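You operate a simulated robot arm through the tools that you are given. There is no shell and no other tool. Be economical: measure what you need, move in short steps, check, and stop when the job is done.

Carry out the task below with a simulated two-armed robot. There is one attempt and no reset: what you move stays moved.

TASK
Take the strainer with a teal grip from the end of the wall bench beside the grey mat and leave it on the top of the wall table. Take the probe and put it on top of the green cartridge. Pick up the plain blue card with one hand, pass it to the other hand and put it on the base under the peg board. Take the orange funnel from the top of the cream bench and leave it in the inside of the green flood tray. Take the green pad and leave it on top of the orange box. Take the teal frost cap and put it on top of the blue cover. Take the brush on the third shelf from the bottom of the blue rack and put it away on the planter end of the long bench. Any order will do. Set down upright: strainer with a teal grip, green pad.

Only the result counts: the job must be done as asked and must still hold three seconds after the hand-in. Knocking over, shifting, dropping, spilling or breaking anything else fails it. Lids that push on must go on centred and level and be pressed home; caps that screw on are set level and turned clockwise until they are tight.

THE ROBOT
Two 7-joint arms with two-finger parallel grippers on one trunk, on a base that drives. Base frame: it is fixed to the floor where the robot stands at the start and does not move with it; the origin is under the middle of the robot, x ahead of it, y to its left, z up; the surface under the hand at the start is at about z = 0.8. Units: m, degrees, N and s.
The left shoulder is at the start at [0.06, 0.189, 1.178], the right one opposite. With the tool pointing down near the work surface each hand reaches from about 0.1 to 0.64 m from the robot's upright axis, wherever it stands, measured 20 degrees to its own side. Places, roughly: base under the peg board (33x22 cm) [0.54, 1.44, 0.8]; blue cover (21x18x6 cm) [-3.4, 1.8, 0.5]; brush (6x11x8 cm) [0.3, 7.4, 1.2]; funnel [-1.5, 4.5, 0.75]; green cartridge (6x6x8 cm) [0.7, -0.2, 0.8]; green pad (7x5x6 cm) [-1.5, 5.7, 0.8]; inside of the green flood tray [-1.2, 0.1, 0.8]; orange box [-1.5, 5.5, 0.75]; plain blue card (10x3x16 cm) [-1.6, 1.7, 0.9]; planter end of the long bench [-1.2, 1.8, 0.8]; probe (4x4x11 cm) [0.4, 0.6, 0.9]; strainer with a teal grip (8x8x9 cm) [0.5, -0.2, 0.8]; teal frost cap [0.5, 5, 0.25]; wall table (24x84 cm) [-2.02, -2.12, 0.8]. Payload 3.43 kg a hand.
The TCP of each hand is the grasp point between the finger pads, 0.03 m short of the fingertips. In the tool frame z runs along the fingers and y along their closing line. Largest opening 0.094 m; finger width 0.028, thickness 0.01; the body of the gripper, 0.05 by 0.096 m, starts 0.055 m behind the TCP.
Orientation is that of the tool frame in the base frame, as a unit quaternion [x, y, z, w]. With the fingers straight down and closing along the base's y, the tool's x points along the base's -x, its y along +y and its z along -z.

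THE INTERFACE
- The arms move only by the tool step_arm. It takes "left_series", "right_series" or both (then of equal length, played together; a hand with none holds still); each is a list of rows, each an object (a shift or turn left out is 0, a gripper value left out holds the last) with "gripper": the finger opening in m, from 0 to 0.094; "xyz": the shift along the tool's x, y, z in m, a list of three; "delta_rot": the turn, a rotation vector about the tool's x, y, z in degrees, a list of three. In form: [{"gripper": gripper, "xyz": [dx, dy, dz], "delta_rot": [rx, ry, rz]}, ...]. A call has 1 to 10 rows; each row is the pose to reach, as a shift and turn from the pose commanded when the call began, along the tool's axes at that moment. Rows are played at 5 a second. More than 0.05 m and 8.6 degrees between two rows, or a gripper value outside its range, and nothing of the call is played. Where a pose cannot be reached the arm comes as near as it can. A force on the tool above 40 N (or 10 N above the force at the start of the call, whichever is more), or a blocked arm, ends the call early, and 0.2 s more pass. The fingers move at their own pace (about 0.153 m/s each) and stop on an object; they squeeze with about 28 N. The grip force told is the motor's: it shows also when the fingers shut on nothing. Time passes only in rows, and 0.2 s behind the last, so rows that repeat a pose let the fingers close. It gives the time, the measured TCP pose, the force on the tool (base axes), the opening and the grip force at its end, in the units of the frame above (readings bear some noise), with the torque about the TCP (base axes, N m) and any sound that the robot's microphone picked up.
- Cameras (640 x 400 px; columns grow to the right, rows downward): "scene" is now at [-0.0013, 0.0069, 1.7124]; the picture's right is [0.14, -0.99, 0.00], its down [-0.84, -0.12, -0.53] and it looks along [0.52, 0.07, -0.85] (base axes); focal length 254 px, centre (320, 200). "left" rides on the left gripper at [0.076, -0.014, -0.103] in its tool frame; the picture's right is [0.18, 0.98, 0.00], its down [-0.75, 0.14, -0.64] and it looks along [-0.63, 0.12, 0.77] (tool axes); focal length 243 px, centre (320, 200). "right" rides on the right gripper at [0.076, 0.014, -0.102] in its tool frame; the picture's right is [-0.18, 0.98, 0.00], its down [-0.75, -0.14, -0.64] and it looks along [-0.63, -0.12, 0.77] (tool axes); focal length 243 px, centre (320, 200). There is no depth. A picture from a camera that has moved, and an enlarged one, comes with that camera's place and axes in the base frame and with its lens. The place of the scene camera against the robot may be out by one fixed shift of up to 0.012 m in any direction.
- camera(camera): a new picture of that camera. No time passes.
- slide_trunk(by): slides the trunk up (or, below 0, down) by that many m; the arms and the scene camera ride with it, the base frame stays. It gives what a move gives, with no picture.
- roll_base(legs): drives the robot by 1 to 6 legs, each [ahead, left, turn to the left] in m, m and degrees, along the robot's own axes; the way and the turn of a leg run together, so that a leg with both is an arc; at most 1.5 m and 180 degrees a leg. The arms and the cameras ride along, it lands a little off, and it stops where it bumps. It gives what a move gives.
- turn_head(pan, tilt): turns the head with the scene camera to pan (to the left, within 86 degrees either way) and tilt (down, from -29 to 69), counted from straight ahead of the robot. It gives what a move gives.
- inspect(camera, box): a new picture of the part [left, top, right, bottom] of that camera's present view, enlarged. No time passes.
- job_done(): hands the job in; it is judged then, once.

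Go step by step. Nothing tells you exact positions but the pictures and the camera data: compare them with the known pose of the tool, close in by small moves and look again before you grip or let go. The budget is 217 turns and 220 pictures, counting those below and the enlarged ones. Unless the task says otherwise, let go and move clear before handing in.

The tools are called after "Emit:" as name(argument=value, ...) on one line, values as JSON. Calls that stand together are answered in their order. step_arm: Moves the arms, as the interface text tells. Its arguments: {"type":"object","properties":{"left_series":{"type":"array","items":{"type":"object","properties":{"gripper":{"type":"number"},"xyz":{"type":"array","items":{"type":"number"}},"delta_rot":{"type":"array","items":{"type":"number"}}}}},"right_series":{"type":"array","items":{"type":"object","properties":{"gripper":{"type":"number"},"xyz":{"type":"array","items":{"type":"number"}},"delta_rot":{"type":"array","items":{"type":"number"}}}}}},"required":[]} The other tools are called the same way: slide_trunk (by) slides the trunk up or down; roll_base (legs) drives the base; turn_head (pan, tilt) turns the head that bears the scene camera; camera (camera) takes a picture; inspect (camera, box) takes an enlarged picture of a part of a camera's view; job_done () hands the job in.

At the start:

```text
time: 0.0
left_tool_pos: [0.4061, 0.1824, 1.1106]
left_orientation: [0.0, 1.0, -0.001, 0.0]
left_wrist_force: [0.2, 0.1, 0.2]
left_torque: [-0.02, -0.02, -0.02]
left_opening: 0.094
left_grip_force: 0.0
right_tool_pos: [0.3369, -0.0941, 1.1582]
right_orientation: [0.001, 1.0, 0.0, 0.0]
right_wrist_force: [0.0, 1.1, 0.1]
right_torque: [-0.02, -0.03, -0.03]
right_opening: 0.094
right_grip_force: 0.0
trunk travel left (down, up): [-0.85, 0.14]
robot x, y, heading: [0.0039, -0.0018, 0.2]
head pan, tilt: [8.0, 58.3]
```

scene: 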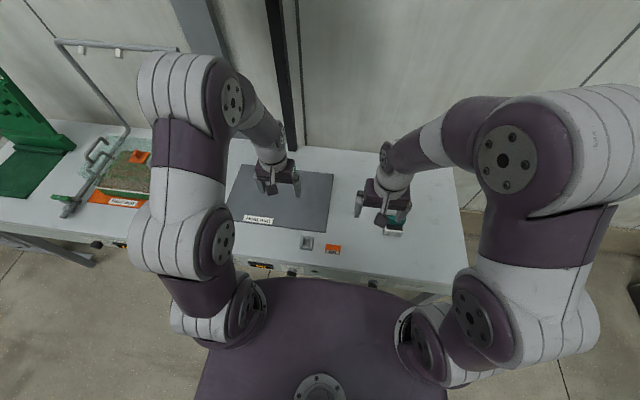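
right: 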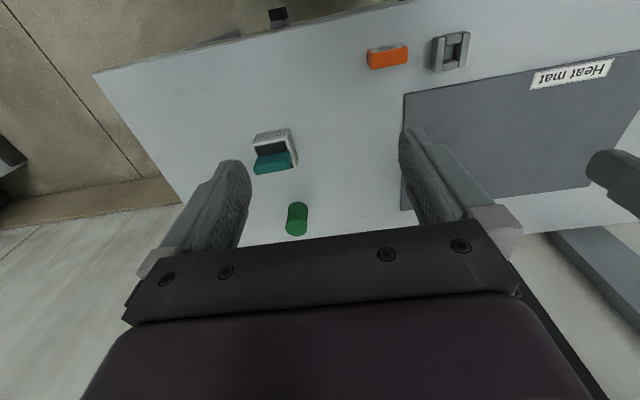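
left: 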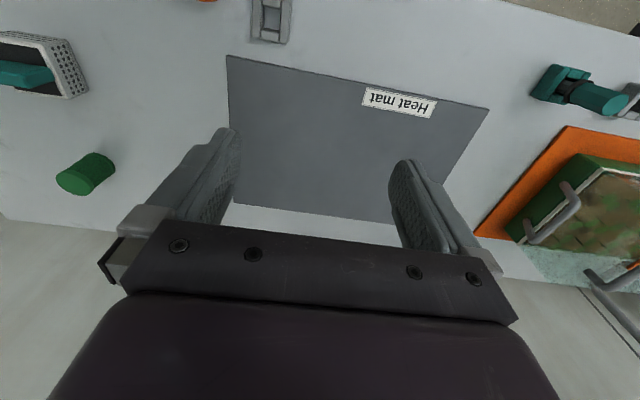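

I see the strainer and green cartridge on the right and the probe on the left of the mat. I'll look at them closer first.

Emit:
inspect(camera="left", box=[500, 40, 640, 128])

Emit:
inspect(camera="right", box=[200, 100, 360, 250])

Emit:
inspect(camera="scene", box=[0, 60, 240, 240])

```text
4.55 times, centred on (570, 84) of left
camera zoom: at [0.3305, 0.1685, 1.2136], right [-0.18, 0.98, 0.0], down [0.75, 0.14, 0.64], along [0.63, 0.12, -0.77], focal length 1103 px, centre (-816, 727)
```

zoom: 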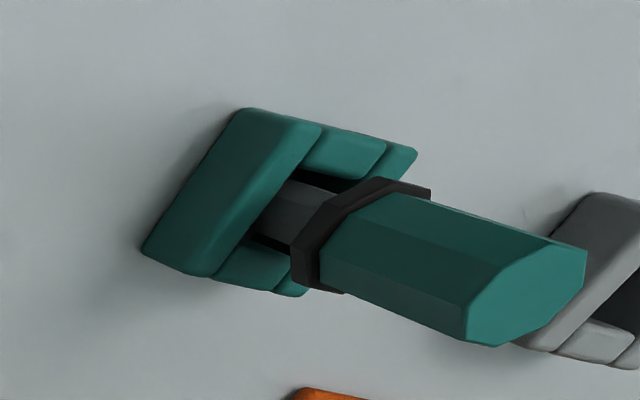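

```text
2.67 times, centred on (280, 175) of right
camera zoom: at [0.2595, -0.0785, 1.2598], right [0.18, 0.98, 0.0], down [0.75, -0.14, 0.64], along [0.63, -0.12, -0.77], focal length 647 px, centre (427, 267)
```

zoom: 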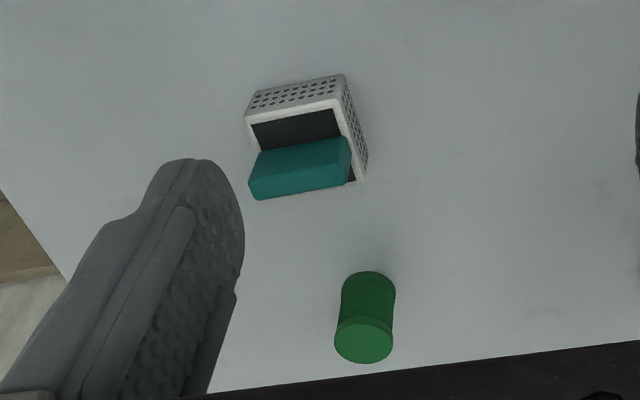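

```text
2.22 times, centred on (120, 150) of scene
camera zoom: at [-0.0013, 0.0069, 1.7124], right [0.14, -0.99, 0.0], down [-0.84, -0.12, -0.53], along [0.52, 0.07, -0.85], focal length 565 px, centre (764, 311)
```

zoom: 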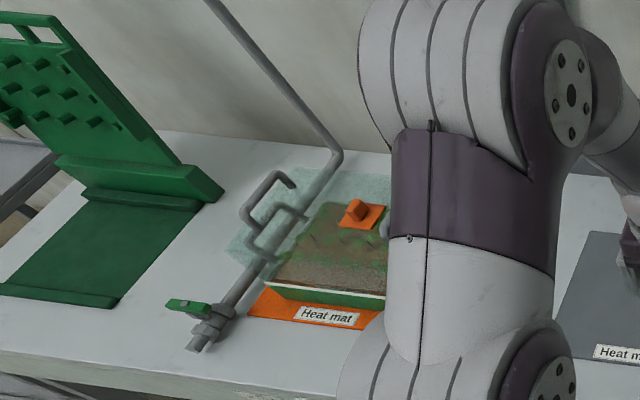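

The probe stands in a teal socket at about (0.364, 0.541), its handle from z 0.86 to 0.91. I move the left hand above it.

Emit:
step_arm(left_series=[{"xyz": [0.005, 0.048, 0]}, {"xyz": [0.01, 0.096, 0]}, {"xyz": [0.015, 0.144, 0]}, {"xyz": [0.02, 0.192, 0]}, {"xyz": [0.025, 0.24, 0]}, {"xyz": [0.03, 0.288, 0]}, {"xyz": [0.036, 0.335, 0]}, {"xyz": [0.042, 0.359, 0.03]}, {"xyz": [0.042, 0.359, 0.07]}, {"xyz": [0.042, 0.359, 0.1]}])

Emit:
camera(camera="left")

```text
time: 2.2
left_tool_pos: [0.367, 0.5437, 1.011]
left_orientation: [0.0, 1.0, 0.0, 0.0]
left_wrist_force: [0.3, 0.8, 0.2]
left_torque: [0.0, -0.01, 0.01]
left_opening: 0.0943
left_grip_force: 0.1
right_tool_pos: [0.337, -0.0929, 1.1579]
right_orientation: [0.0, 1.0, 0.0, 0.001]
right_wrist_force: [0.1, -0.3, -0.3]
right_torque: [0.0, 0.0, 0.01]
right_opening: 0.0939
right_grip_force: 0.2
trunk travel left (down, up): [-0.85, 0.14]
robot x, y, heading: [-0.0013, 0.0032, 0.0]
head pan, tilt: [8.0, 58.3]
```

```text
213 pictures are left
camera left: at [0.2903, 0.5291, 1.1135], right [-0.18, 0.98, 0.0], down [0.75, 0.14, 0.64], along [0.63, 0.12, -0.77], focal length 243 px, centre (320, 200)
```

left: 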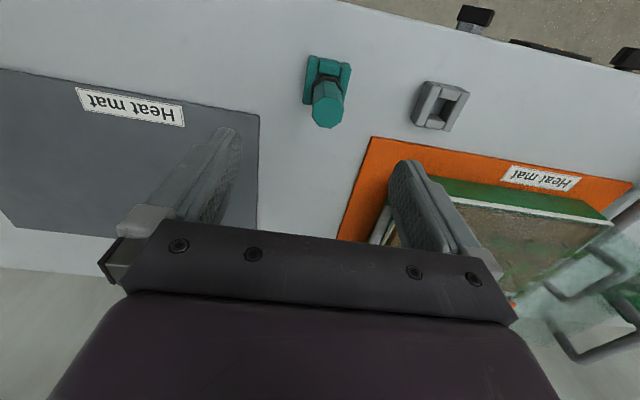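

The probe's top sits at about (0.36, 0.548). I centre on it, descend and grip.

Emit:
step_arm(left_series=[{"xyz": [0.005, 0.006, 0.03], "gripper": 0.08}, {"xyz": [0.005, 0.006, 0.06]}, {"xyz": [0.005, 0.006, 0.09]}, {"xyz": [0.005, 0.006, 0.116]}])

Emit:
camera(camera="left")

```text
time: 3.2
left_tool_pos: [0.3603, 0.5492, 0.8933]
left_orientation: [0.0, 1.0, 0.0, 0.0]
left_wrist_force: [0.4, -0.5, 0.0]
left_torque: [-0.02, 0.0, 0.02]
left_opening: 0.0798
left_grip_force: 0.1
right_tool_pos: [0.3369, -0.0919, 1.1579]
right_orientation: [0.0, 1.0, 0.0, 0.0]
right_wrist_force: [0.1, -0.7, -0.2]
right_torque: [0.0, -0.02, 0.0]
right_opening: 0.0941
right_grip_force: 0.1
trunk travel left (down, up): [-0.85, 0.14]
robot x, y, heading: [-0.0031, -0.0003, -0.3]
head pan, tilt: [8.0, 58.3]
```

```text
212 pictures are left
camera left: at [0.2841, 0.5344, 0.9969], right [-0.18, 0.98, 0.0], down [0.75, 0.14, 0.64], along [0.63, 0.12, -0.77], focal length 243 px, centre (320, 200)
```

left: 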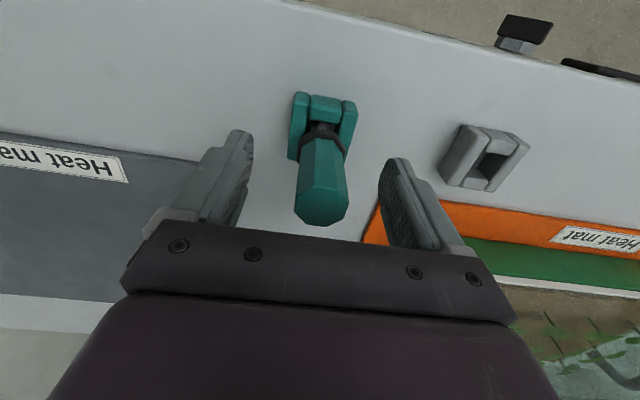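

The handle lies centred between the fingers. I close and lift a little.

Emit:
step_arm(left_series=[{"gripper": 0.0}, {"gripper": 0.0}, {"gripper": 0.0}, {"gripper": 0.0}, {"xyz": [0, 0, -0.03]}, {"xyz": [0, 0, -0.07]}, {"xyz": [0, 0, -0.11]}, {"xyz": [0, 0, -0.15]}])

Emit:
camera(camera="left")

```text
time: 5.0
left_tool_pos: [0.36, 0.5465, 1.0445]
left_orientation: [0.0, 1.0, 0.0, 0.0]
left_wrist_force: [0.5, -1.0, -0.3]
left_torque: [0.01, -0.01, 0.05]
left_opening: 0.0273
left_grip_force: 27.8
right_tool_pos: [0.3354, -0.0935, 1.1581]
right_orientation: [0.0, 1.0, 0.0, 0.0]
right_wrist_force: [-0.6, -0.7, 0.5]
right_torque: [0.01, -0.02, 0.0]
right_opening: 0.0939
right_grip_force: 0.0
trunk travel left (down, up): [-0.85, 0.14]
robot x, y, heading: [-0.0013, 0.0014, 0.1]
head pan, tilt: [8.0, 58.3]
```

```text
211 pictures are left
camera left: at [0.2829, 0.532, 1.148], right [-0.18, 0.98, 0.0], down [0.75, 0.14, 0.64], along [0.63, 0.12, -0.77], focal length 243 px, centre (320, 200)
```

left: 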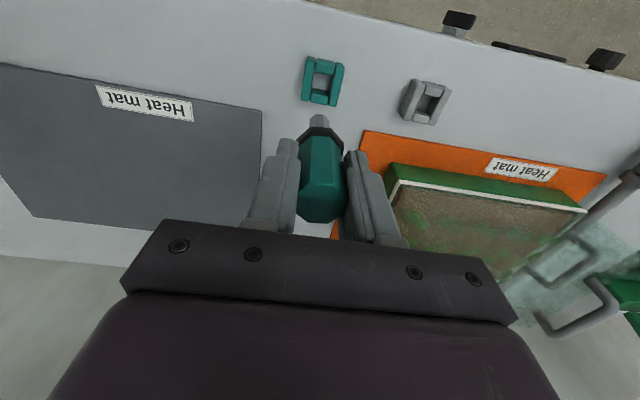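

The probe is held. I drive the base 0.4 m to the right so the left hand can get at the cartridge.

Emit:
roll_base(legs=[[0, -0.4, 0]])

Emit:
camera(camera="scene")

```text
time: 7.5
left_tool_pos: [0.3599, 0.1436, 1.0442]
left_orientation: [0.0, 1.0, -0.001, 0.0]
left_wrist_force: [-0.6, -0.5, -1.2]
left_torque: [-0.01, -0.03, 0.04]
left_opening: 0.0274
left_grip_force: 27.8
right_tool_pos: [0.336, -0.4995, 1.1586]
right_orientation: [0.0, 1.0, 0.0, 0.0]
right_wrist_force: [0.2, 0.7, 0.4]
right_torque: [-0.03, 0.01, 0.03]
right_opening: 0.094
right_grip_force: 0.2
trunk travel left (down, up): [-0.85, 0.14]
robot x, y, heading: [-0.0006, -0.4053, 0.2]
head pan, tilt: [8.0, 58.3]
```

```text
210 pictures are left
camera scene: at [-0.0014, -0.3973, 1.7124], right [0.14, -0.99, 0.0], down [-0.84, -0.12, -0.53], along [0.52, 0.07, -0.85], focal length 254 px, centre (320, 200)
```

scene: 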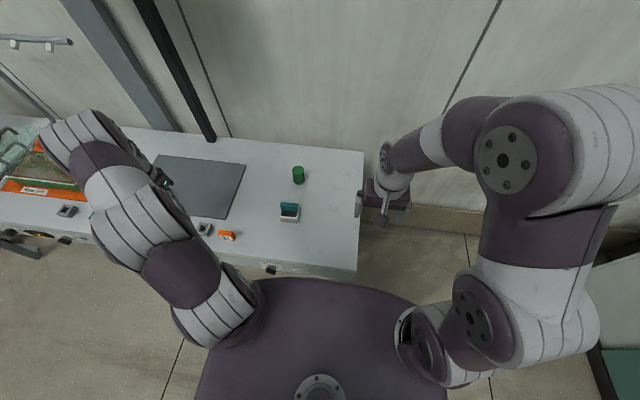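

Both the cartridge and the strainer are clear of the arms. I move the probe toward the cartridge, stopping short to look.

Emit:
step_arm(left_series=[{"xyz": [-0.027, -0.034, 0]}, {"xyz": [-0.053, -0.069, 0]}, {"xyz": [-0.08, -0.103, 0]}, {"xyz": [-0.107, -0.138, 0]}, {"xyz": [-0.133, -0.172, 0]}, {"xyz": [-0.16, -0.207, 0]}, {"xyz": [-0.187, -0.241, 0]}, {"xyz": [-0.213, -0.276, 0]}, {"xyz": [-0.24, -0.31, 0]}])

Emit:
camera(camera="left")

Emit:
camera(camera="scene")

```text
time: 9.5
left_tool_pos: [0.6022, -0.1681, 1.0397]
left_orientation: [0.0, 1.0, 0.0, -0.001]
left_wrist_force: [1.2, -0.5, -1.1]
left_torque: [-0.01, 0.03, -0.02]
left_opening: 0.0281
left_grip_force: 28.8
right_tool_pos: [0.3375, -0.5, 1.158]
right_orientation: [0.0, 1.0, -0.001, -0.001]
right_wrist_force: [1.3, -0.1, 0.7]
right_torque: [0.02, -0.01, 0.03]
right_opening: 0.094
right_grip_force: 0.1
trunk travel left (down, up): [-0.85, 0.14]
robot x, y, heading: [0.0, -0.4062, -0.0]
head pan, tilt: [8.0, 58.3]
```

```text
209 pictures are left
camera left: at [0.526, -0.1841, 1.1426], right [-0.18, 0.98, 0.0], down [0.75, 0.14, 0.64], along [0.63, 0.12, -0.77], focal length 243 px, centre (320, 200)
```

left: 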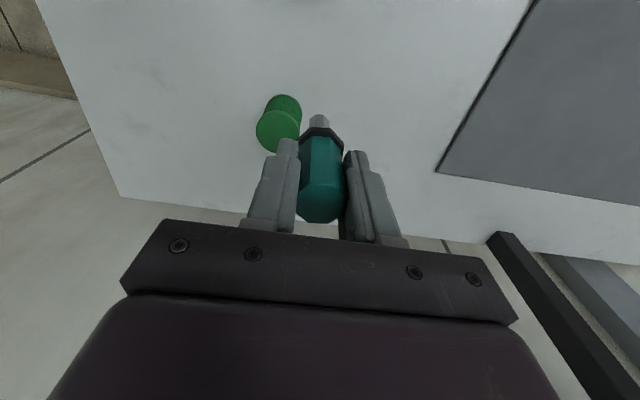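

```text
208 pictures are left
camera scene: at [0.0003, -0.3999, 1.7124], right [0.14, -0.99, 0.0], down [-0.84, -0.12, -0.53], along [0.52, 0.07, -0.85], focal length 254 px, centre (320, 200)
```

scene: 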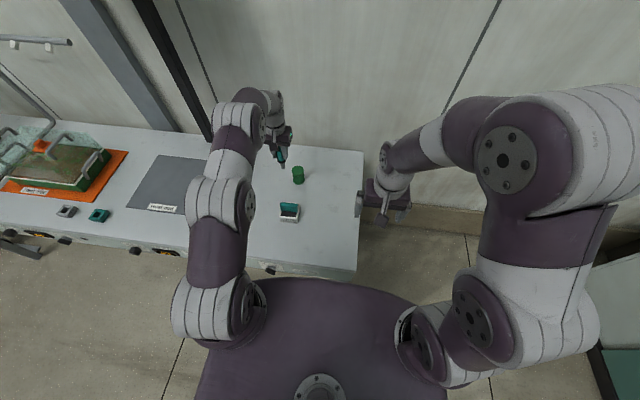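

The cartridge stands at about (0.648, −0.21), top at 0.88. I move over it and come down near it.

Emit:
step_arm(left_series=[{"xyz": [-0.023, -0.02, 0]}, {"xyz": [-0.046, -0.0415, 0]}, {"xyz": [-0.046, -0.0415, 0.03]}, {"xyz": [-0.046, -0.0415, 0.055]}, {"xyz": [-0.046, -0.0415, 0.055]}])

Emit:
inspect(camera="left", box=[200, 60, 440, 240])

Emit:
inspect(camera="scene", box=[220, 90, 380, 220])

```text
time: 10.7
left_tool_pos: [0.6214, -0.211, 0.9848]
left_orientation: [-0.001, 1.0, 0.0, 0.001]
left_wrist_force: [-0.2, -0.4, 0.0]
left_torque: [0.0, 0.03, 0.01]
left_opening: 0.0276
left_grip_force: 27.8
left hand out of reach, approached as far as the arm can: row 1, 2, 3, 4, 5
right_tool_pos: [0.3357, -0.4985, 1.1585]
right_orientation: [0.0, 1.0, 0.0, 0.0]
right_wrist_force: [-0.3, 0.2, 0.3]
right_torque: [-0.01, 0.03, 0.01]
right_opening: 0.0939
right_grip_force: 0.0
trunk travel left (down, up): [-0.85, 0.14]
robot x, y, heading: [0.0016, -0.4082, -0.2]
head pan, tilt: [8.0, 58.3]
```

```text
2.22 times, centred on (320, 150) of left
camera zoom: at [0.5445, -0.2263, 1.0883], right [-0.18, 0.98, 0.0], down [0.75, 0.14, 0.64], along [0.63, 0.12, -0.77], focal length 539 px, centre (320, 311)
```

zoom: 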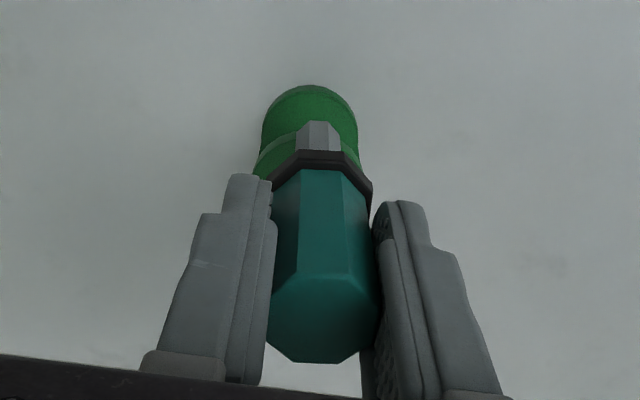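

```text
3.08 times, centred on (300, 155) of scene
camera zoom: at [-0.0015, -0.3992, 1.7124], right [0.14, -0.99, 0.0], down [-0.84, -0.12, -0.53], along [0.52, 0.07, -0.85], focal length 783 px, centre (382, 338)
```

zoom: 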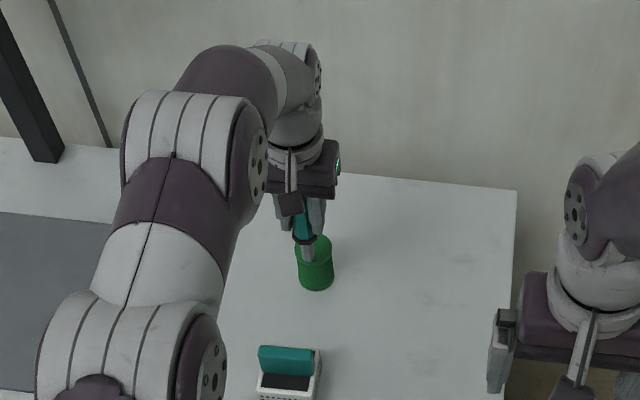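

The reach falls 2.7 cm short, so I'll nudge the base ahead.

Emit:
roll_base(legs=[[0.04, 0, 0]])

Emit:
step_arm(left_series=[{"xyz": [0, 0, 0]}])

Emit:
inspect(camera="left", box=[200, 60, 440, 240])

```text
time: 11.6
left_tool_pos: [0.657, -0.2101, 0.988]
left_orientation: [0.0, 1.0, 0.0, 0.002]
left_wrist_force: [-0.1, -0.4, -0.3]
left_torque: [0.01, -0.02, 0.03]
left_opening: 0.0276
left_grip_force: 28.1
right_tool_pos: [0.372, -0.4987, 1.1595]
right_orientation: [0.0, 1.0, -0.001, 0.003]
right_wrist_force: [-0.6, -0.5, -0.3]
right_torque: [0.02, -0.06, -0.02]
right_opening: 0.0941
right_grip_force: 0.0
trunk travel left (down, up): [-0.85, 0.14]
robot x, y, heading: [0.0395, -0.4043, 0.1]
head pan, tilt: [8.0, 58.3]
```

```text
time: 12.0
left_tool_pos: [0.6593, -0.2113, 0.9858]
left_orientation: [0.0, 1.0, 0.0, 0.0]
left_wrist_force: [0.5, -0.4, -0.5]
left_torque: [-0.01, -0.05, -0.02]
left_opening: 0.028
left_grip_force: 28.2
right_tool_pos: [0.3747, -0.4994, 1.1582]
right_orientation: [0.0, 1.0, 0.0, 0.001]
right_wrist_force: [-0.1, -0.2, 0.5]
right_torque: [-0.03, -0.03, 0.02]
right_opening: 0.0939
right_grip_force: 0.0
trunk travel left (down, up): [-0.85, 0.14]
robot x, y, heading: [0.0405, -0.4068, 0.0]
head pan, tilt: [8.0, 58.3]
```

```text
2.22 times, centred on (320, 150) of left
camera zoom: at [0.5825, -0.2254, 1.0888], right [-0.18, 0.98, 0.0], down [0.75, 0.14, 0.64], along [0.63, 0.12, -0.77], focal length 539 px, centre (320, 311)
```

zoom: 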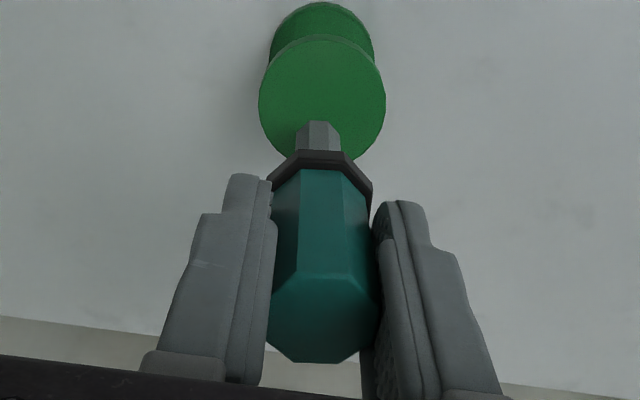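

The cartridge centre lies about 8 mm nearer. I correct and descend nearly to contact.

Emit:
step_arm(left_series=[{"xyz": [0.007, 0, 0]}, {"xyz": [0.007, 0, 0.005]}, {"xyz": [0.007, 0, 0.008]}, {"xyz": [0.007, 0, 0.008]}])

Emit:
inspect(camera="left", box=[240, 80, 400, 180])

```text
time: 13.0
left_tool_pos: [0.6537, -0.2114, 0.9778]
left_orientation: [0.0, 1.0, 0.0, 0.001]
left_wrist_force: [0.3, 0.1, 0.2]
left_torque: [0.0, -0.03, 0.02]
left_opening: 0.0279
left_grip_force: 28.0
right_tool_pos: [0.3753, -0.4987, 1.1581]
right_orientation: [0.0, 1.0, 0.0, 0.0]
right_wrist_force: [0.6, -0.5, 0.5]
right_torque: [0.02, 0.02, 0.0]
right_opening: 0.0939
right_grip_force: 0.0
trunk travel left (down, up): [-0.85, 0.14]
robot x, y, heading: [0.0401, -0.4053, -0.1]
head pan, tilt: [8.0, 58.3]
```

```text
4.00 times, centred on (320, 130) of left
camera zoom: at [0.5769, -0.2258, 1.0803], right [-0.18, 0.98, 0.0], down [0.75, 0.14, 0.64], along [0.63, 0.12, -0.77], focal length 970 px, centre (320, 480)
```

zoom: 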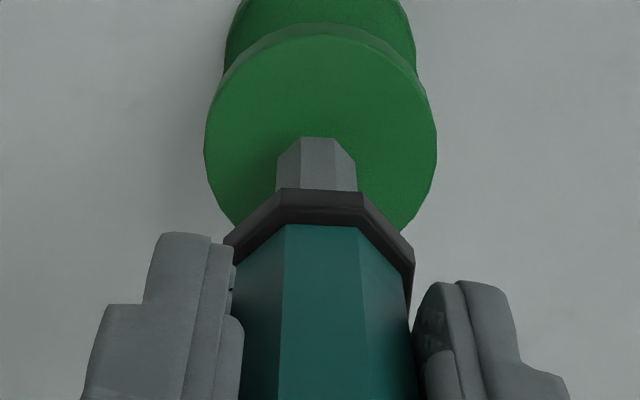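

Recomputing from several views, the cartridge top is nearer z 0.865 at (0.657, −0.21) and the tip about 3 cm above it. I descend further in small steps.

Emit:
step_arm(left_series=[{"xyz": [-0.003, 0.001, 0.006]}, {"xyz": [-0.003, 0.001, 0.012]}, {"xyz": [-0.003, 0.001, 0.016]}, {"xyz": [-0.003, 0.001, 0.016]}])

Emit:
inspect(camera="left", box=[240, 80, 400, 180])

Emit:
inspect(camera="scene", box=[250, 120, 330, 190])

```text
time: 14.0
left_tool_pos: [0.656, -0.2116, 0.9647]
left_orientation: [0.0, 1.0, 0.0, 0.004]
left_wrist_force: [1.9, 1.6, 13.7]
left_torque: [0.09, -0.22, 0.01]
left_opening: 0.0279
left_grip_force: 28.0
right_tool_pos: [0.3749, -0.5002, 1.1573]
right_orientation: [0.0, 1.0, 0.0, 0.001]
right_wrist_force: [0.2, 0.2, -0.4]
right_torque: [0.0, -0.01, 0.01]
right_opening: 0.0942
right_grip_force: 0.0
trunk travel left (down, up): [-0.85, 0.14]
robot x, y, heading: [0.039, -0.4059, 0.4]
head pan, tilt: [8.0, 58.3]
```

```text
4.00 times, centred on (320, 130) of left
camera zoom: at [0.5794, -0.2254, 1.0665], right [-0.18, 0.98, 0.0], down [0.75, 0.14, 0.65], along [0.64, 0.12, -0.76], focal length 970 px, centre (320, 480)
```

zoom: 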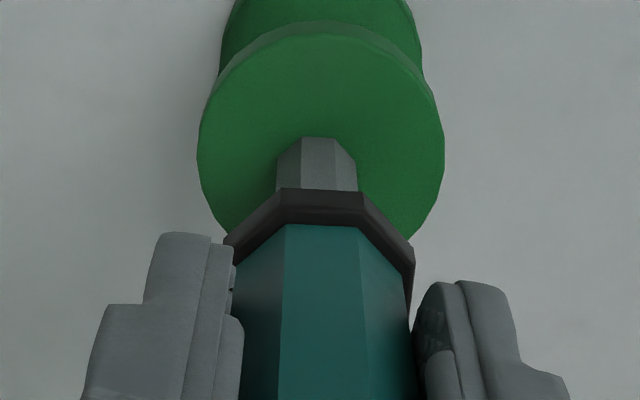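

```text
5.71 times, centred on (290, 155) of scene
camera zoom: at [0.0359, -0.3993, 1.7127], right [0.14, -0.99, 0.0], down [-0.84, -0.12, -0.53], along [0.52, 0.07, -0.85], focal length 1454 px, centre (491, 457)
```

zoom: 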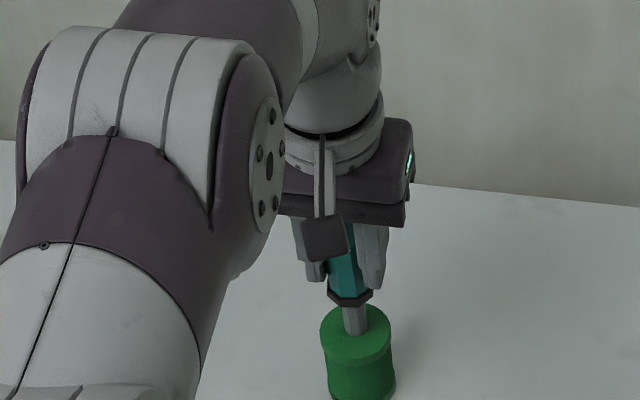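

The tip is touching at TCP z 0.965. I lift, shift it 4 mm to the centre and set it down lighter.

Emit:
step_arm(left_series=[{"xyz": [0, 0, -0.007]}, {"xyz": [0.004, 0, -0.007]}, {"xyz": [0.004, 0, -0.004]}, {"xyz": [0.004, 0, -0.003]}, {"xyz": [0.004, 0, -0.003]}])

```text
time: 15.2
left_tool_pos: [0.6526, -0.2105, 0.9654]
left_orientation: [0.0, 1.0, 0.0, 0.001]
left_wrist_force: [1.0, -0.2, -0.2]
left_torque: [0.0, 0.01, -0.03]
left_opening: 0.0277
left_grip_force: 27.9
right_tool_pos: [0.3755, -0.4988, 1.1578]
right_orientation: [0.0, 1.0, 0.0, 0.0]
right_wrist_force: [0.1, 0.1, -0.1]
right_torque: [0.02, -0.01, -0.02]
right_opening: 0.0938
right_grip_force: 0.0
trunk travel left (down, up): [-0.85, 0.14]
robot x, y, heading: [0.041, -0.4065, -0.0]
head pan, tilt: [8.0, 58.3]
```

Emit:
step_arm(left_series=[{"xyz": [0, 0, 0.001]}, {"xyz": [0, 0, 0.0013]}, {"xyz": [0, 0, 0.0013]}])

```text
time: 16.0
left_tool_pos: [0.6514, -0.211, 0.9644]
left_orientation: [0.001, 1.0, -0.001, 0.002]
left_wrist_force: [0.2, 1.4, 7.7]
left_torque: [0.06, -0.02, -0.02]
left_opening: 0.0279
left_grip_force: 27.8
right_tool_pos: [0.3753, -0.4989, 1.1586]
right_orientation: [0.001, 1.0, 0.0, 0.0]
right_wrist_force: [0.3, 0.0, -0.1]
right_torque: [0.02, -0.01, -0.03]
right_opening: 0.0939
right_grip_force: 0.1
trunk travel left (down, up): [-0.85, 0.14]
robot x, y, heading: [0.0381, -0.4079, -0.2]
head pan, tilt: [8.0, 58.3]
```

Light contact now; I open a little, then wider, and look before rising.

Emit:
step_arm(left_series=[{"gripper": 0.032}, {"gripper": 0.04}, {"gripper": 0.06}, {"gripper": 0.06}])

Emit:
camera(camera="left")

```text
time: 17.0
left_tool_pos: [0.6534, -0.2103, 0.9617]
left_orientation: [0.0, 1.0, 0.0, 0.001]
left_wrist_force: [-0.3, 0.7, -0.1]
left_torque: [0.01, 0.03, -0.01]
left_opening: 0.06
left_grip_force: 0.0
right_tool_pos: [0.3747, -0.4995, 1.1572]
right_orientation: [0.0, 1.0, 0.0, 0.0]
right_wrist_force: [0.3, 1.8, 0.1]
right_torque: [-0.03, 0.0, -0.01]
right_opening: 0.094
right_grip_force: 0.2
trunk travel left (down, up): [-0.85, 0.14]
robot x, y, heading: [0.0388, -0.4071, -0.3]
head pan, tilt: [8.0, 58.3]
```

```text
201 pictures are left
camera left: at [0.576, -0.2251, 1.0658], right [-0.18, 0.98, 0.0], down [0.75, 0.14, 0.64], along [0.63, 0.12, -0.77], focal length 243 px, centre (320, 200)
```

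left: 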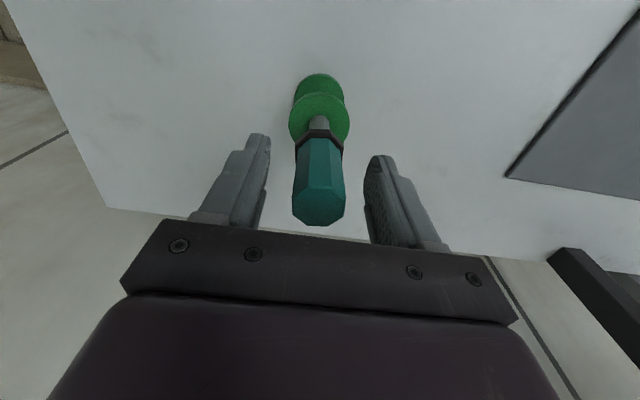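

The probe stands on the cartridge. I raise the left hand straight up and retract it.

Emit:
step_arm(left_series=[{"xyz": [0, 0, -0.04]}, {"xyz": [0, 0, -0.08]}, {"xyz": [0, 0, -0.12]}, {"xyz": [0.03, 0, -0.16]}, {"xyz": [0.07, 0.02, -0.18]}, {"xyz": [0.11, 0.04, -0.18]}, {"xyz": [0.15, 0.06, -0.18]}, {"xyz": [0.19, 0.08, -0.18]}, {"xyz": [0.23, 0.1, -0.18]}])

Emit:
roll_base(legs=[[-0.05, 0, 0], [0, 0.22, 0]])

Emit:
camera(camera="scene")

Emit:
camera(camera="right")

```text
time: 19.0
left_tool_pos: [0.4215, -0.1087, 1.1433]
left_orientation: [0.001, 1.0, 0.0, 0.002]
left_wrist_force: [0.5, 0.0, 1.1]
left_torque: [-0.04, -0.02, 0.01]
left_opening: 0.06
left_grip_force: 0.1
left hand out of reach, approached as far as the arm can: row 2, 3, 4
right_tool_pos: [0.3738, -0.4993, 1.1578]
right_orientation: [0.0, 1.0, 0.0, 0.0]
right_wrist_force: [0.5, -0.9, -0.1]
right_torque: [-0.01, 0.01, -0.02]
right_opening: 0.0939
right_grip_force: 0.0
trunk travel left (down, up): [-0.85, 0.14]
robot x, y, heading: [0.0371, -0.4052, -0.1]
head pan, tilt: [8.0, 58.3]
```

```text
time: 21.2
left_tool_pos: [0.3743, 0.1081, 1.1437]
left_orientation: [0.001, 1.0, 0.002, 0.002]
left_wrist_force: [-0.3, -0.2, 0.2]
left_torque: [-0.03, -0.04, 0.02]
left_opening: 0.06
left_grip_force: 0.1
right_tool_pos: [0.3243, -0.281, 1.1573]
right_orientation: [0.003, 1.0, 0.0, 0.0]
right_wrist_force: [-0.3, 0.1, 1.2]
right_torque: [0.04, -0.04, -0.01]
right_opening: 0.094
right_grip_force: 0.1
trunk travel left (down, up): [-0.85, 0.14]
robot x, y, heading: [-0.0124, -0.185, 0.0]
head pan, tilt: [8.0, 58.3]
```

```text
200 pictures are left
camera scene: at [-0.0127, -0.1799, 1.7124], right [0.14, -0.99, 0.0], down [-0.84, -0.12, -0.53], along [0.52, 0.07, -0.85], focal length 254 px, centre (320, 200)
```

scene: 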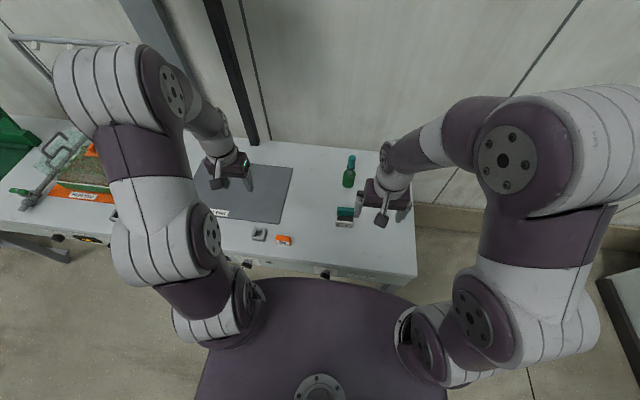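

```text
199 pictures are left
camera right: at [0.2479, -0.2659, 1.2599], right [0.19, 0.98, 0.0], down [0.75, -0.14, 0.64], along [0.63, -0.12, -0.77], focal length 243 px, centre (320, 200)
```

right: 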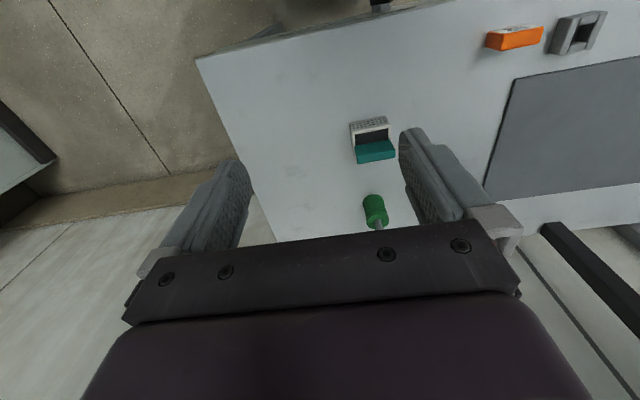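

I zoom on the strainer to see how its grip sits.

Emit:
inspect(camera="right", box=[320, 100, 430, 180])

Emit:
inspect(camera="scene", box=[310, 180, 390, 240])

```text
5.00 times, centred on (375, 140) of right
camera zoom: at [0.2479, -0.2659, 1.2599], right [0.19, 0.98, 0.0], down [0.75, -0.14, 0.64], along [0.63, -0.12, -0.77], focal length 1213 px, centre (45, 500)
```

zoom: 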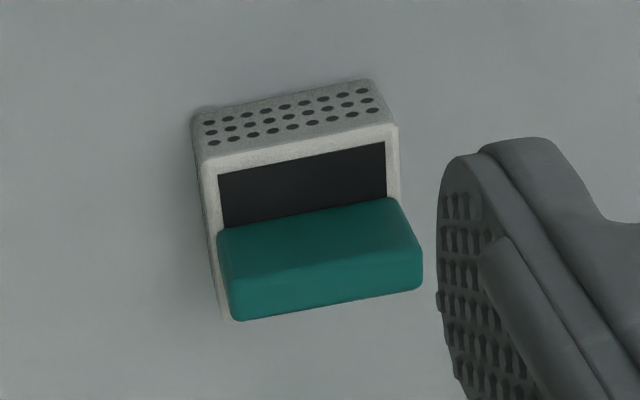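

```text
6.67 times, centred on (350, 210) of scene
camera zoom: at [-0.0127, -0.1799, 1.7124], right [0.14, -0.99, 0.0], down [-0.84, -0.12, -0.53], along [0.52, 0.07, -0.85], focal length 1696 px, centre (120, 133)
```

zoom: 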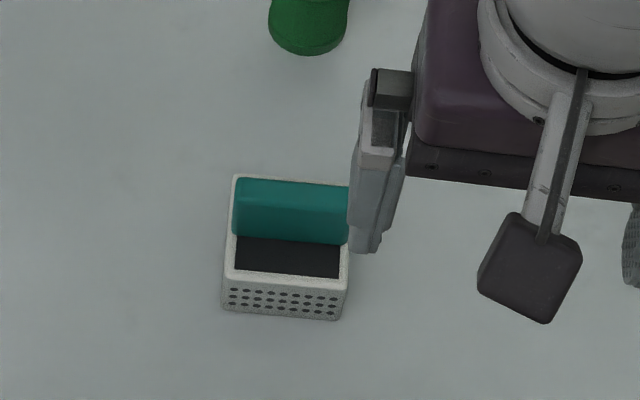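

The grip is a bar along y, at about (0.475, −0.211), z 0.85–0.89 above a 4 cm deep box. I turn the right hand 90° so it closes across the bar (along x), moving above it.

Emit:
step_arm(right_series=[{"xyz": [-0.015, 0.007, 0], "delta_rot": [0, 0, -8.5]}, {"xyz": [-0.03, 0.014, 0], "delta_rot": [0, 0, -17]}, {"xyz": [-0.045, 0.021, 0], "delta_rot": [0, 0, -25.5]}, {"xyz": [-0.06, 0.028, 0], "delta_rot": [0, 0, -34]}, {"xyz": [-0.075, 0.035, 0], "delta_rot": [0, 0, -42.5]}, {"xyz": [-0.09, 0.042, 0.02], "delta_rot": [0, 0, -51]}, {"xyz": [-0.105, 0.049, 0.04], "delta_rot": [0, 0, -59.5]}, {"xyz": [-0.12, 0.056, 0.06], "delta_rot": [0, 0, -68]}, {"xyz": [-0.135, 0.063, 0.08], "delta_rot": [0, 0, -76.5]}, {"xyz": [-0.151, 0.07, 0.1], "delta_rot": [0, 0, -85]}])

Emit:
step_arm(right_series=[{"delta_rot": [0, 0, -5]}, {"delta_rot": [0, 0, -5]}])

Emit:
camera(camera="right")

```text
time: 23.4
left_tool_pos: [0.3754, 0.1095, 1.1429]
left_orientation: [0.002, 1.0, 0.0, 0.0]
left_wrist_force: [-0.4, -0.6, -0.2]
left_torque: [0.01, 0.02, 0.0]
left_opening: 0.06
left_grip_force: 0.1
right_tool_pos: [0.4761, -0.2082, 1.0568]
right_orientation: [-0.675, 0.737, 0.0, 0.0]
right_wrist_force: [0.3, -0.4, 0.5]
right_torque: [-0.02, 0.02, -0.02]
right_opening: 0.0941
right_grip_force: 0.1
trunk travel left (down, up): [-0.85, 0.14]
robot x, y, heading: [-0.0104, -0.1844, -0.1]
head pan, tilt: [8.0, 58.3]
```

```text
time: 24.0
left_tool_pos: [0.3751, 0.1098, 1.1421]
left_orientation: [0.001, 1.0, 0.0, 0.001]
left_wrist_force: [0.1, 0.0, -0.3]
left_torque: [-0.04, 0.03, -0.01]
left_opening: 0.0601
left_grip_force: 0.1
right_tool_pos: [0.475, -0.2102, 1.0568]
right_orientation: [-0.706, 0.708, -0.001, 0.0]
right_wrist_force: [0.5, 0.5, 0.4]
right_torque: [0.06, 0.01, 0.0]
right_opening: 0.0938
right_grip_force: 0.1
trunk travel left (down, up): [-0.85, 0.14]
robot x, y, heading: [-0.0131, -0.1838, -0.4]
head pan, tilt: [8.0, 58.3]
```

```text
196 pictures are left
camera right: at [0.4609, -0.285, 1.1595], right [-0.98, 0.19, 0.0], down [0.14, 0.75, 0.64], along [0.12, 0.63, -0.77], focal length 243 px, centre (320, 200)
```

right: 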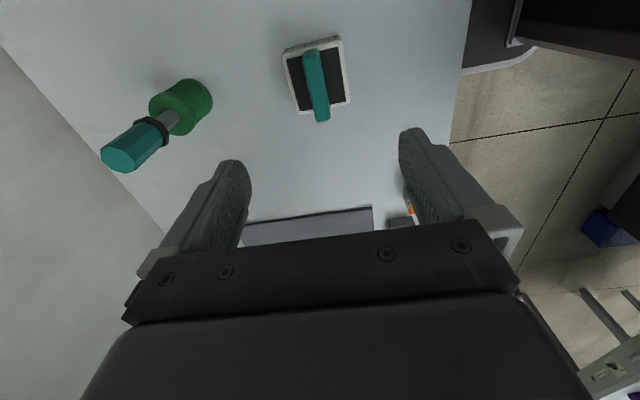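

The bar is centred near (0.478, −0.212). I descend over it with the fingers half open.

Emit:
step_arm(right_series=[{"xyz": [0, -0.003, 0.04], "gripper": 0.06}, {"xyz": [0.001, -0.003, 0.08]}, {"xyz": [0.001, -0.003, 0.12]}, {"xyz": [0.001, -0.003, 0.15]}, {"xyz": [0.001, -0.003, 0.15]}])

Emit:
camera(camera="right")

```text
time: 25.2
left_tool_pos: [0.3732, 0.1097, 1.1432]
left_orientation: [0.002, 1.0, -0.001, 0.002]
left_wrist_force: [-0.5, 0.4, -0.4]
left_torque: [-0.01, -0.01, 0.02]
left_opening: 0.06
left_grip_force: 0.0
right_tool_pos: [0.4812, -0.2128, 0.9069]
right_orientation: [-0.706, 0.708, 0.0, 0.0]
right_wrist_force: [0.3, 0.2, -0.6]
right_torque: [-0.03, -0.02, -0.01]
right_opening: 0.06
right_grip_force: 0.0
trunk travel left (down, up): [-0.85, 0.14]
robot x, y, heading: [-0.011, -0.1852, -0.3]
head pan, tilt: [8.0, 58.3]
```

```text
195 pictures are left
camera right: at [0.465, -0.2881, 1.0092], right [-0.98, 0.19, 0.0], down [0.14, 0.75, 0.64], along [0.12, 0.63, -0.77], focal length 243 px, centre (320, 200)
```

right: 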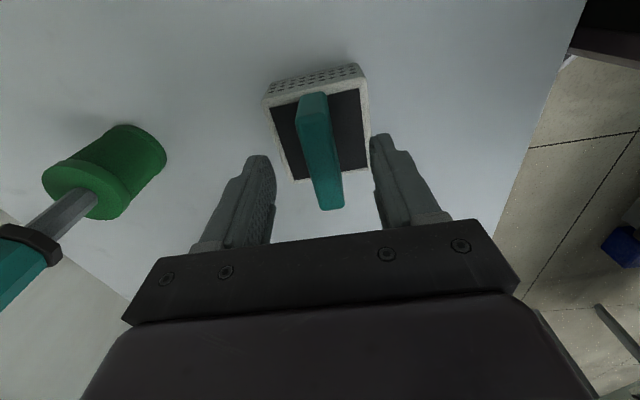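

The bar is between the fingers, 2–3 mm off; I correct, lower to z 0.882 and close.

Emit:
step_arm(right_series=[{"xyz": [0, 0.002, 0.012]}, {"xyz": [0, 0.002, 0.025]}, {"xyz": [0, 0.002, 0.025], "gripper": 0.0}, {"xyz": [0, 0.002, 0.025]}, {"xyz": [0, 0.002, 0.025]}, {"xyz": [0, 0.002, 0.025]}])

Emit:
camera(camera="right")

```text
time: 26.6
left_tool_pos: [0.3756, 0.11, 1.1438]
left_orientation: [0.002, 1.0, 0.0, 0.0]
left_wrist_force: [-0.4, 0.1, -0.3]
left_torque: [0.01, 0.01, -0.01]
left_opening: 0.0601
left_grip_force: 0.1
right_tool_pos: [0.4785, -0.2126, 0.882]
right_orientation: [-0.706, 0.708, 0.0, 0.0]
right_wrist_force: [0.0, -0.3, 0.2]
right_torque: [-0.03, 0.0, -0.02]
right_opening: 0.0214
right_grip_force: 28.4
trunk travel left (down, up): [-0.85, 0.14]
robot x, y, heading: [-0.0108, -0.1866, -0.4]
head pan, tilt: [8.0, 58.3]
```

```text
194 pictures are left
camera right: at [0.4628, -0.2872, 0.985], right [-0.98, 0.19, 0.0], down [0.14, 0.75, 0.64], along [0.12, 0.63, -0.77], focal length 243 px, centre (320, 200)
```

right: 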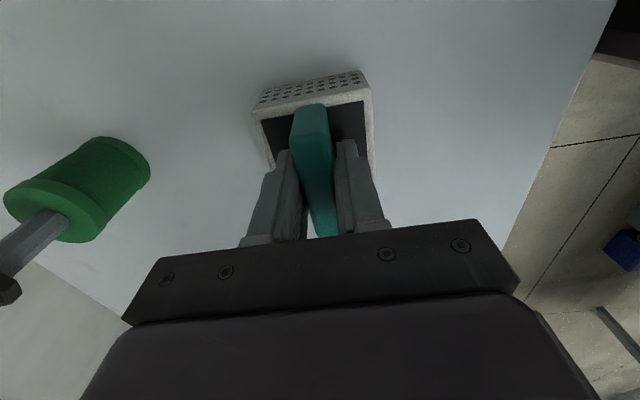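

The strainer is gripped. I lift it and draw both hands closer, then back off from the bench.

Emit:
step_arm(right_series=[{"xyz": [0, 0, -0.04]}, {"xyz": [0, 0, -0.09]}, {"xyz": [0, 0, -0.14]}, {"xyz": [0, 0, -0.19]}, {"xyz": [0.0, 0.04, -0.22]}, {"xyz": [0.02, 0.08, -0.22]}, {"xyz": [0.04, 0.12, -0.22]}])

Emit:
roll_base(legs=[[-0.4, 0, 0]])

Emit:
turn_head(pan=0, tilt=15)

Emit:
camera(camera="scene")

Emit:
camera(camera="right")

```text
time: 28.2
left_tool_pos: [0.3748, 0.1096, 1.1438]
left_orientation: [0.001, 1.0, 0.0, 0.001]
left_wrist_force: [0.5, 0.5, 0.0]
left_torque: [0.01, -0.05, 0.0]
left_opening: 0.0603
left_grip_force: 0.1
right_tool_pos: [0.358, -0.2513, 1.103]
right_orientation: [-0.706, 0.708, -0.001, 0.0]
right_wrist_force: [0.1, -0.3, 0.2]
right_torque: [0.0, -0.02, 0.01]
right_opening: 0.0
right_grip_force: 27.8
trunk travel left (down, up): [-0.85, 0.14]
robot x, y, heading: [-0.0139, -0.1879, -0.2]
head pan, tilt: [8.0, 58.3]
```

```text
time: 30.7
left_tool_pos: [-0.0235, 0.11, 1.1443]
left_orientation: [0.006, 1.0, 0.0, 0.0]
left_wrist_force: [0.3, -0.1, 0.1]
left_torque: [-0.04, 0.02, 0.0]
left_opening: 0.0601
left_grip_force: 0.1
right_tool_pos: [-0.0424, -0.2507, 1.1022]
right_orientation: [-0.702, 0.712, 0.0, -0.001]
right_wrist_force: [-1.0, 0.2, -0.1]
right_torque: [-0.01, -0.01, -0.03]
right_opening: 0.0003
right_grip_force: 27.9
trunk travel left (down, up): [-0.85, 0.14]
robot x, y, heading: [-0.4086, -0.1833, -0.8]
head pan, tilt: [8.0, 58.3]
```

```text
time: 31.8
left_tool_pos: [-0.0237, 0.1103, 1.1426]
left_orientation: [0.006, 1.0, 0.0, 0.0]
left_wrist_force: [0.0, -0.2, 0.3]
left_torque: [0.0, -0.01, 0.01]
left_opening: 0.06
left_grip_force: 0.1
right_tool_pos: [-0.0442, -0.2504, 1.1023]
right_orientation: [-0.702, 0.712, 0.0, 0.0]
right_wrist_force: [-0.3, 0.5, 0.0]
right_torque: [-0.01, 0.0, 0.01]
right_opening: 0.0
right_grip_force: 28.3
trunk travel left (down, up): [-0.85, 0.14]
robot x, y, heading: [-0.4115, -0.181, -0.3]
head pan, tilt: [0.0, 15.0]
```

```text
193 pictures are left
camera scene: at [-0.3873, -0.1852, 1.7766], right [-0.01, -1.0, 0.0], down [-0.26, 0.0, -0.97], along [0.97, -0.01, -0.26], focal length 254 px, centre (320, 200)
```

scene: 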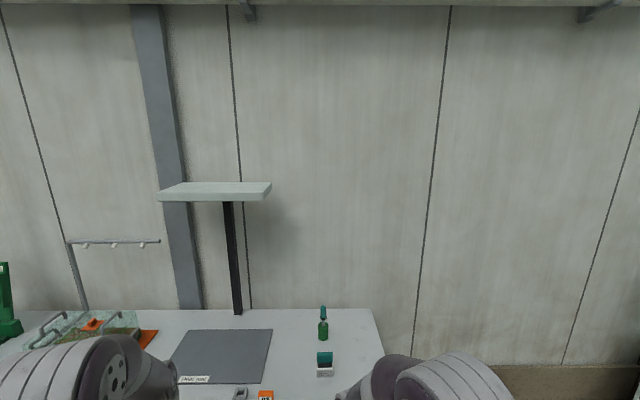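

```text
192 pictures are left
camera right: at [-0.0589, -0.3254, 1.2045], right [-0.98, 0.2, 0.0], down [0.15, 0.75, 0.64], along [0.13, 0.63, -0.77], focal length 243 px, centre (320, 200)
```

right: 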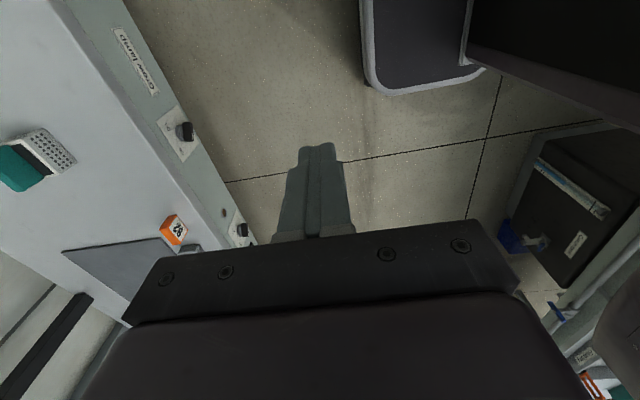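

The strainer slipped out of the grip and still stands on the bench. I drive back to look closer at the bar's shape.

Emit:
roll_base(legs=[[0.4, 0, 0]])

Emit:
inspect(camera="scene", box=[280, 320, 420, 400])

Emit:
camera(camera="right")

```text
time: 34.3
left_tool_pos: [0.3723, 0.1064, 1.1443]
left_orientation: [0.004, 1.0, 0.0, 0.001]
left_wrist_force: [0.1, 0.0, -0.2]
left_torque: [0.02, 0.0, -0.01]
left_opening: 0.0599
left_grip_force: 0.1
right_tool_pos: [0.353, -0.253, 1.1031]
right_orientation: [-0.704, 0.71, 0.0, 0.0]
right_wrist_force: [-0.4, -0.5, 0.6]
right_torque: [-0.04, 0.01, 0.0]
right_opening: 0.0001
right_grip_force: 27.9
trunk travel left (down, up): [-0.85, 0.14]
robot x, y, heading: [-0.0171, -0.1892, -0.5]
head pan, tilt: [0.0, 15.0]
```

```text
4.57 times, centred on (350, 360) of scene
camera zoom: at [0.0088, -0.1893, 1.7767], right [-0.01, -1.0, 0.0], down [-0.26, 0.0, -0.97], along [0.97, -0.01, -0.26], focal length 1163 px, centre (183, -531)
```

zoom: 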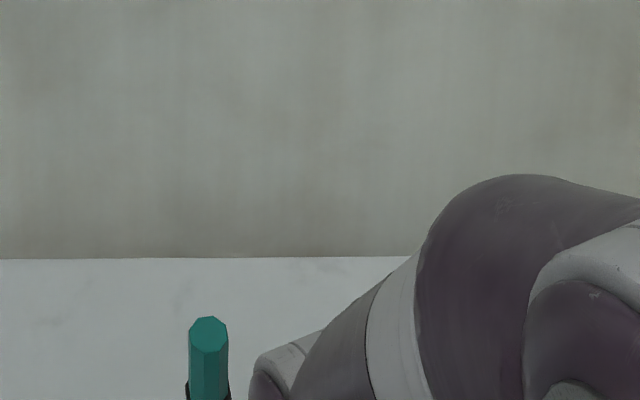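

```text
190 pictures are left
camera right: at [0.3381, -0.3286, 1.2048], right [-0.98, 0.19, 0.0], down [0.15, 0.75, 0.64], along [0.12, 0.63, -0.77], focal length 243 px, centre (320, 200)
```

right: 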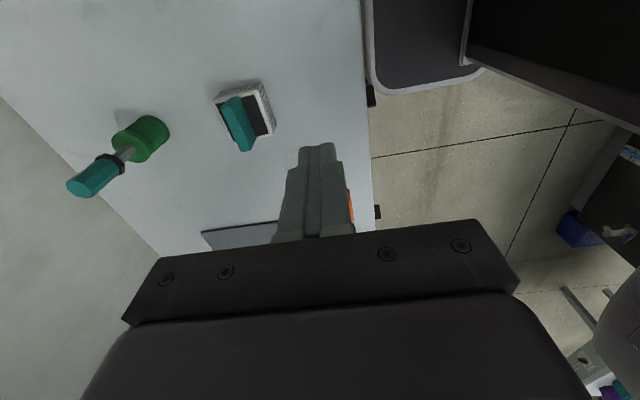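

Emit:
inspect(camera="right", box=[195, 65, 295, 165])

```text
4.00 times, centred on (245, 115) of right
camera zoom: at [0.3381, -0.3286, 1.2048], right [-0.98, 0.19, 0.0], down [0.15, 0.75, 0.64], along [0.12, 0.63, -0.77], focal length 970 px, centre (620, 540)
```

zoom: 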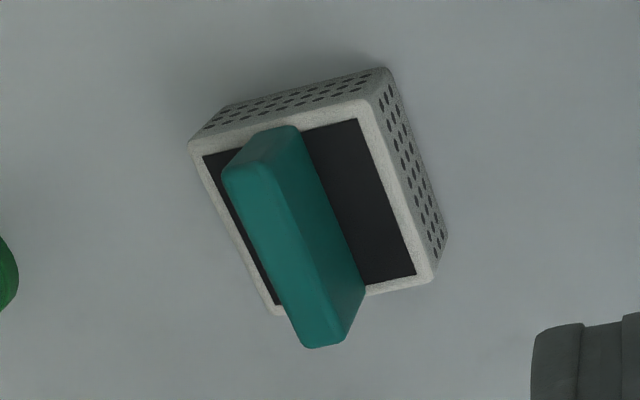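

The strainer hasn't shifted; box centre is still (0.478, −0.211) and the bar top near 0.887. I go back above it and grip lower, then lift slowly to weigh it.

Emit:
step_arm(right_series=[{"xyz": [-0.014, -0.042, 0], "gripper": 0.06}, {"xyz": [-0.028, -0.084, 0]}, {"xyz": [-0.041, -0.125, 0]}, {"xyz": [-0.041, -0.125, 0.05]}, {"xyz": [-0.041, -0.125, 0.1]}, {"xyz": [-0.041, -0.125, 0.15]}, {"xyz": [-0.041, -0.125, 0.19]}, {"xyz": [-0.041, -0.125, 0.215]}, {"xyz": [-0.041, -0.125, 0.215]}])

Emit:
camera(camera="right")

```text
time: 36.3
left_tool_pos: [0.3736, 0.1062, 1.1445]
left_orientation: [0.004, 1.0, 0.0, 0.001]
left_wrist_force: [0.8, -0.2, -0.8]
left_torque: [0.02, 0.02, 0.03]
left_opening: 0.06
left_grip_force: 0.1
right_tool_pos: [0.4781, -0.2139, 0.8863]
right_orientation: [-0.704, 0.71, 0.0, 0.0]
right_wrist_force: [-0.2, 0.5, -0.4]
right_torque: [-0.01, -0.02, 0.0]
right_opening: 0.0601
right_grip_force: 0.1
trunk travel left (down, up): [-0.85, 0.14]
robot x, y, heading: [-0.0127, -0.189, -0.4]
head pan, tilt: [0.0, 15.0]
```

```text
188 pictures are left
camera right: at [0.4626, -0.2894, 0.9878], right [-0.98, 0.19, 0.0], down [0.15, 0.75, 0.64], along [0.12, 0.63, -0.77], focal length 243 px, centre (320, 200)
```

right: 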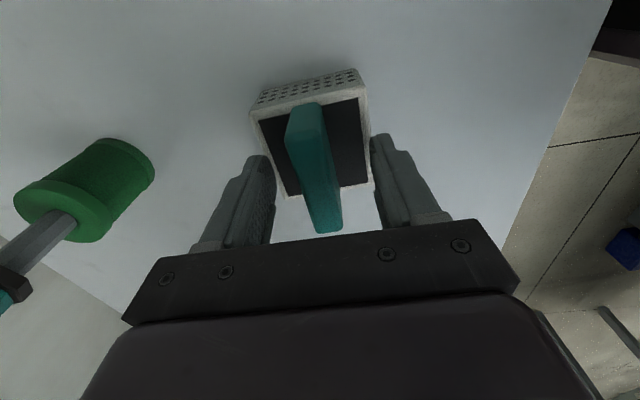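

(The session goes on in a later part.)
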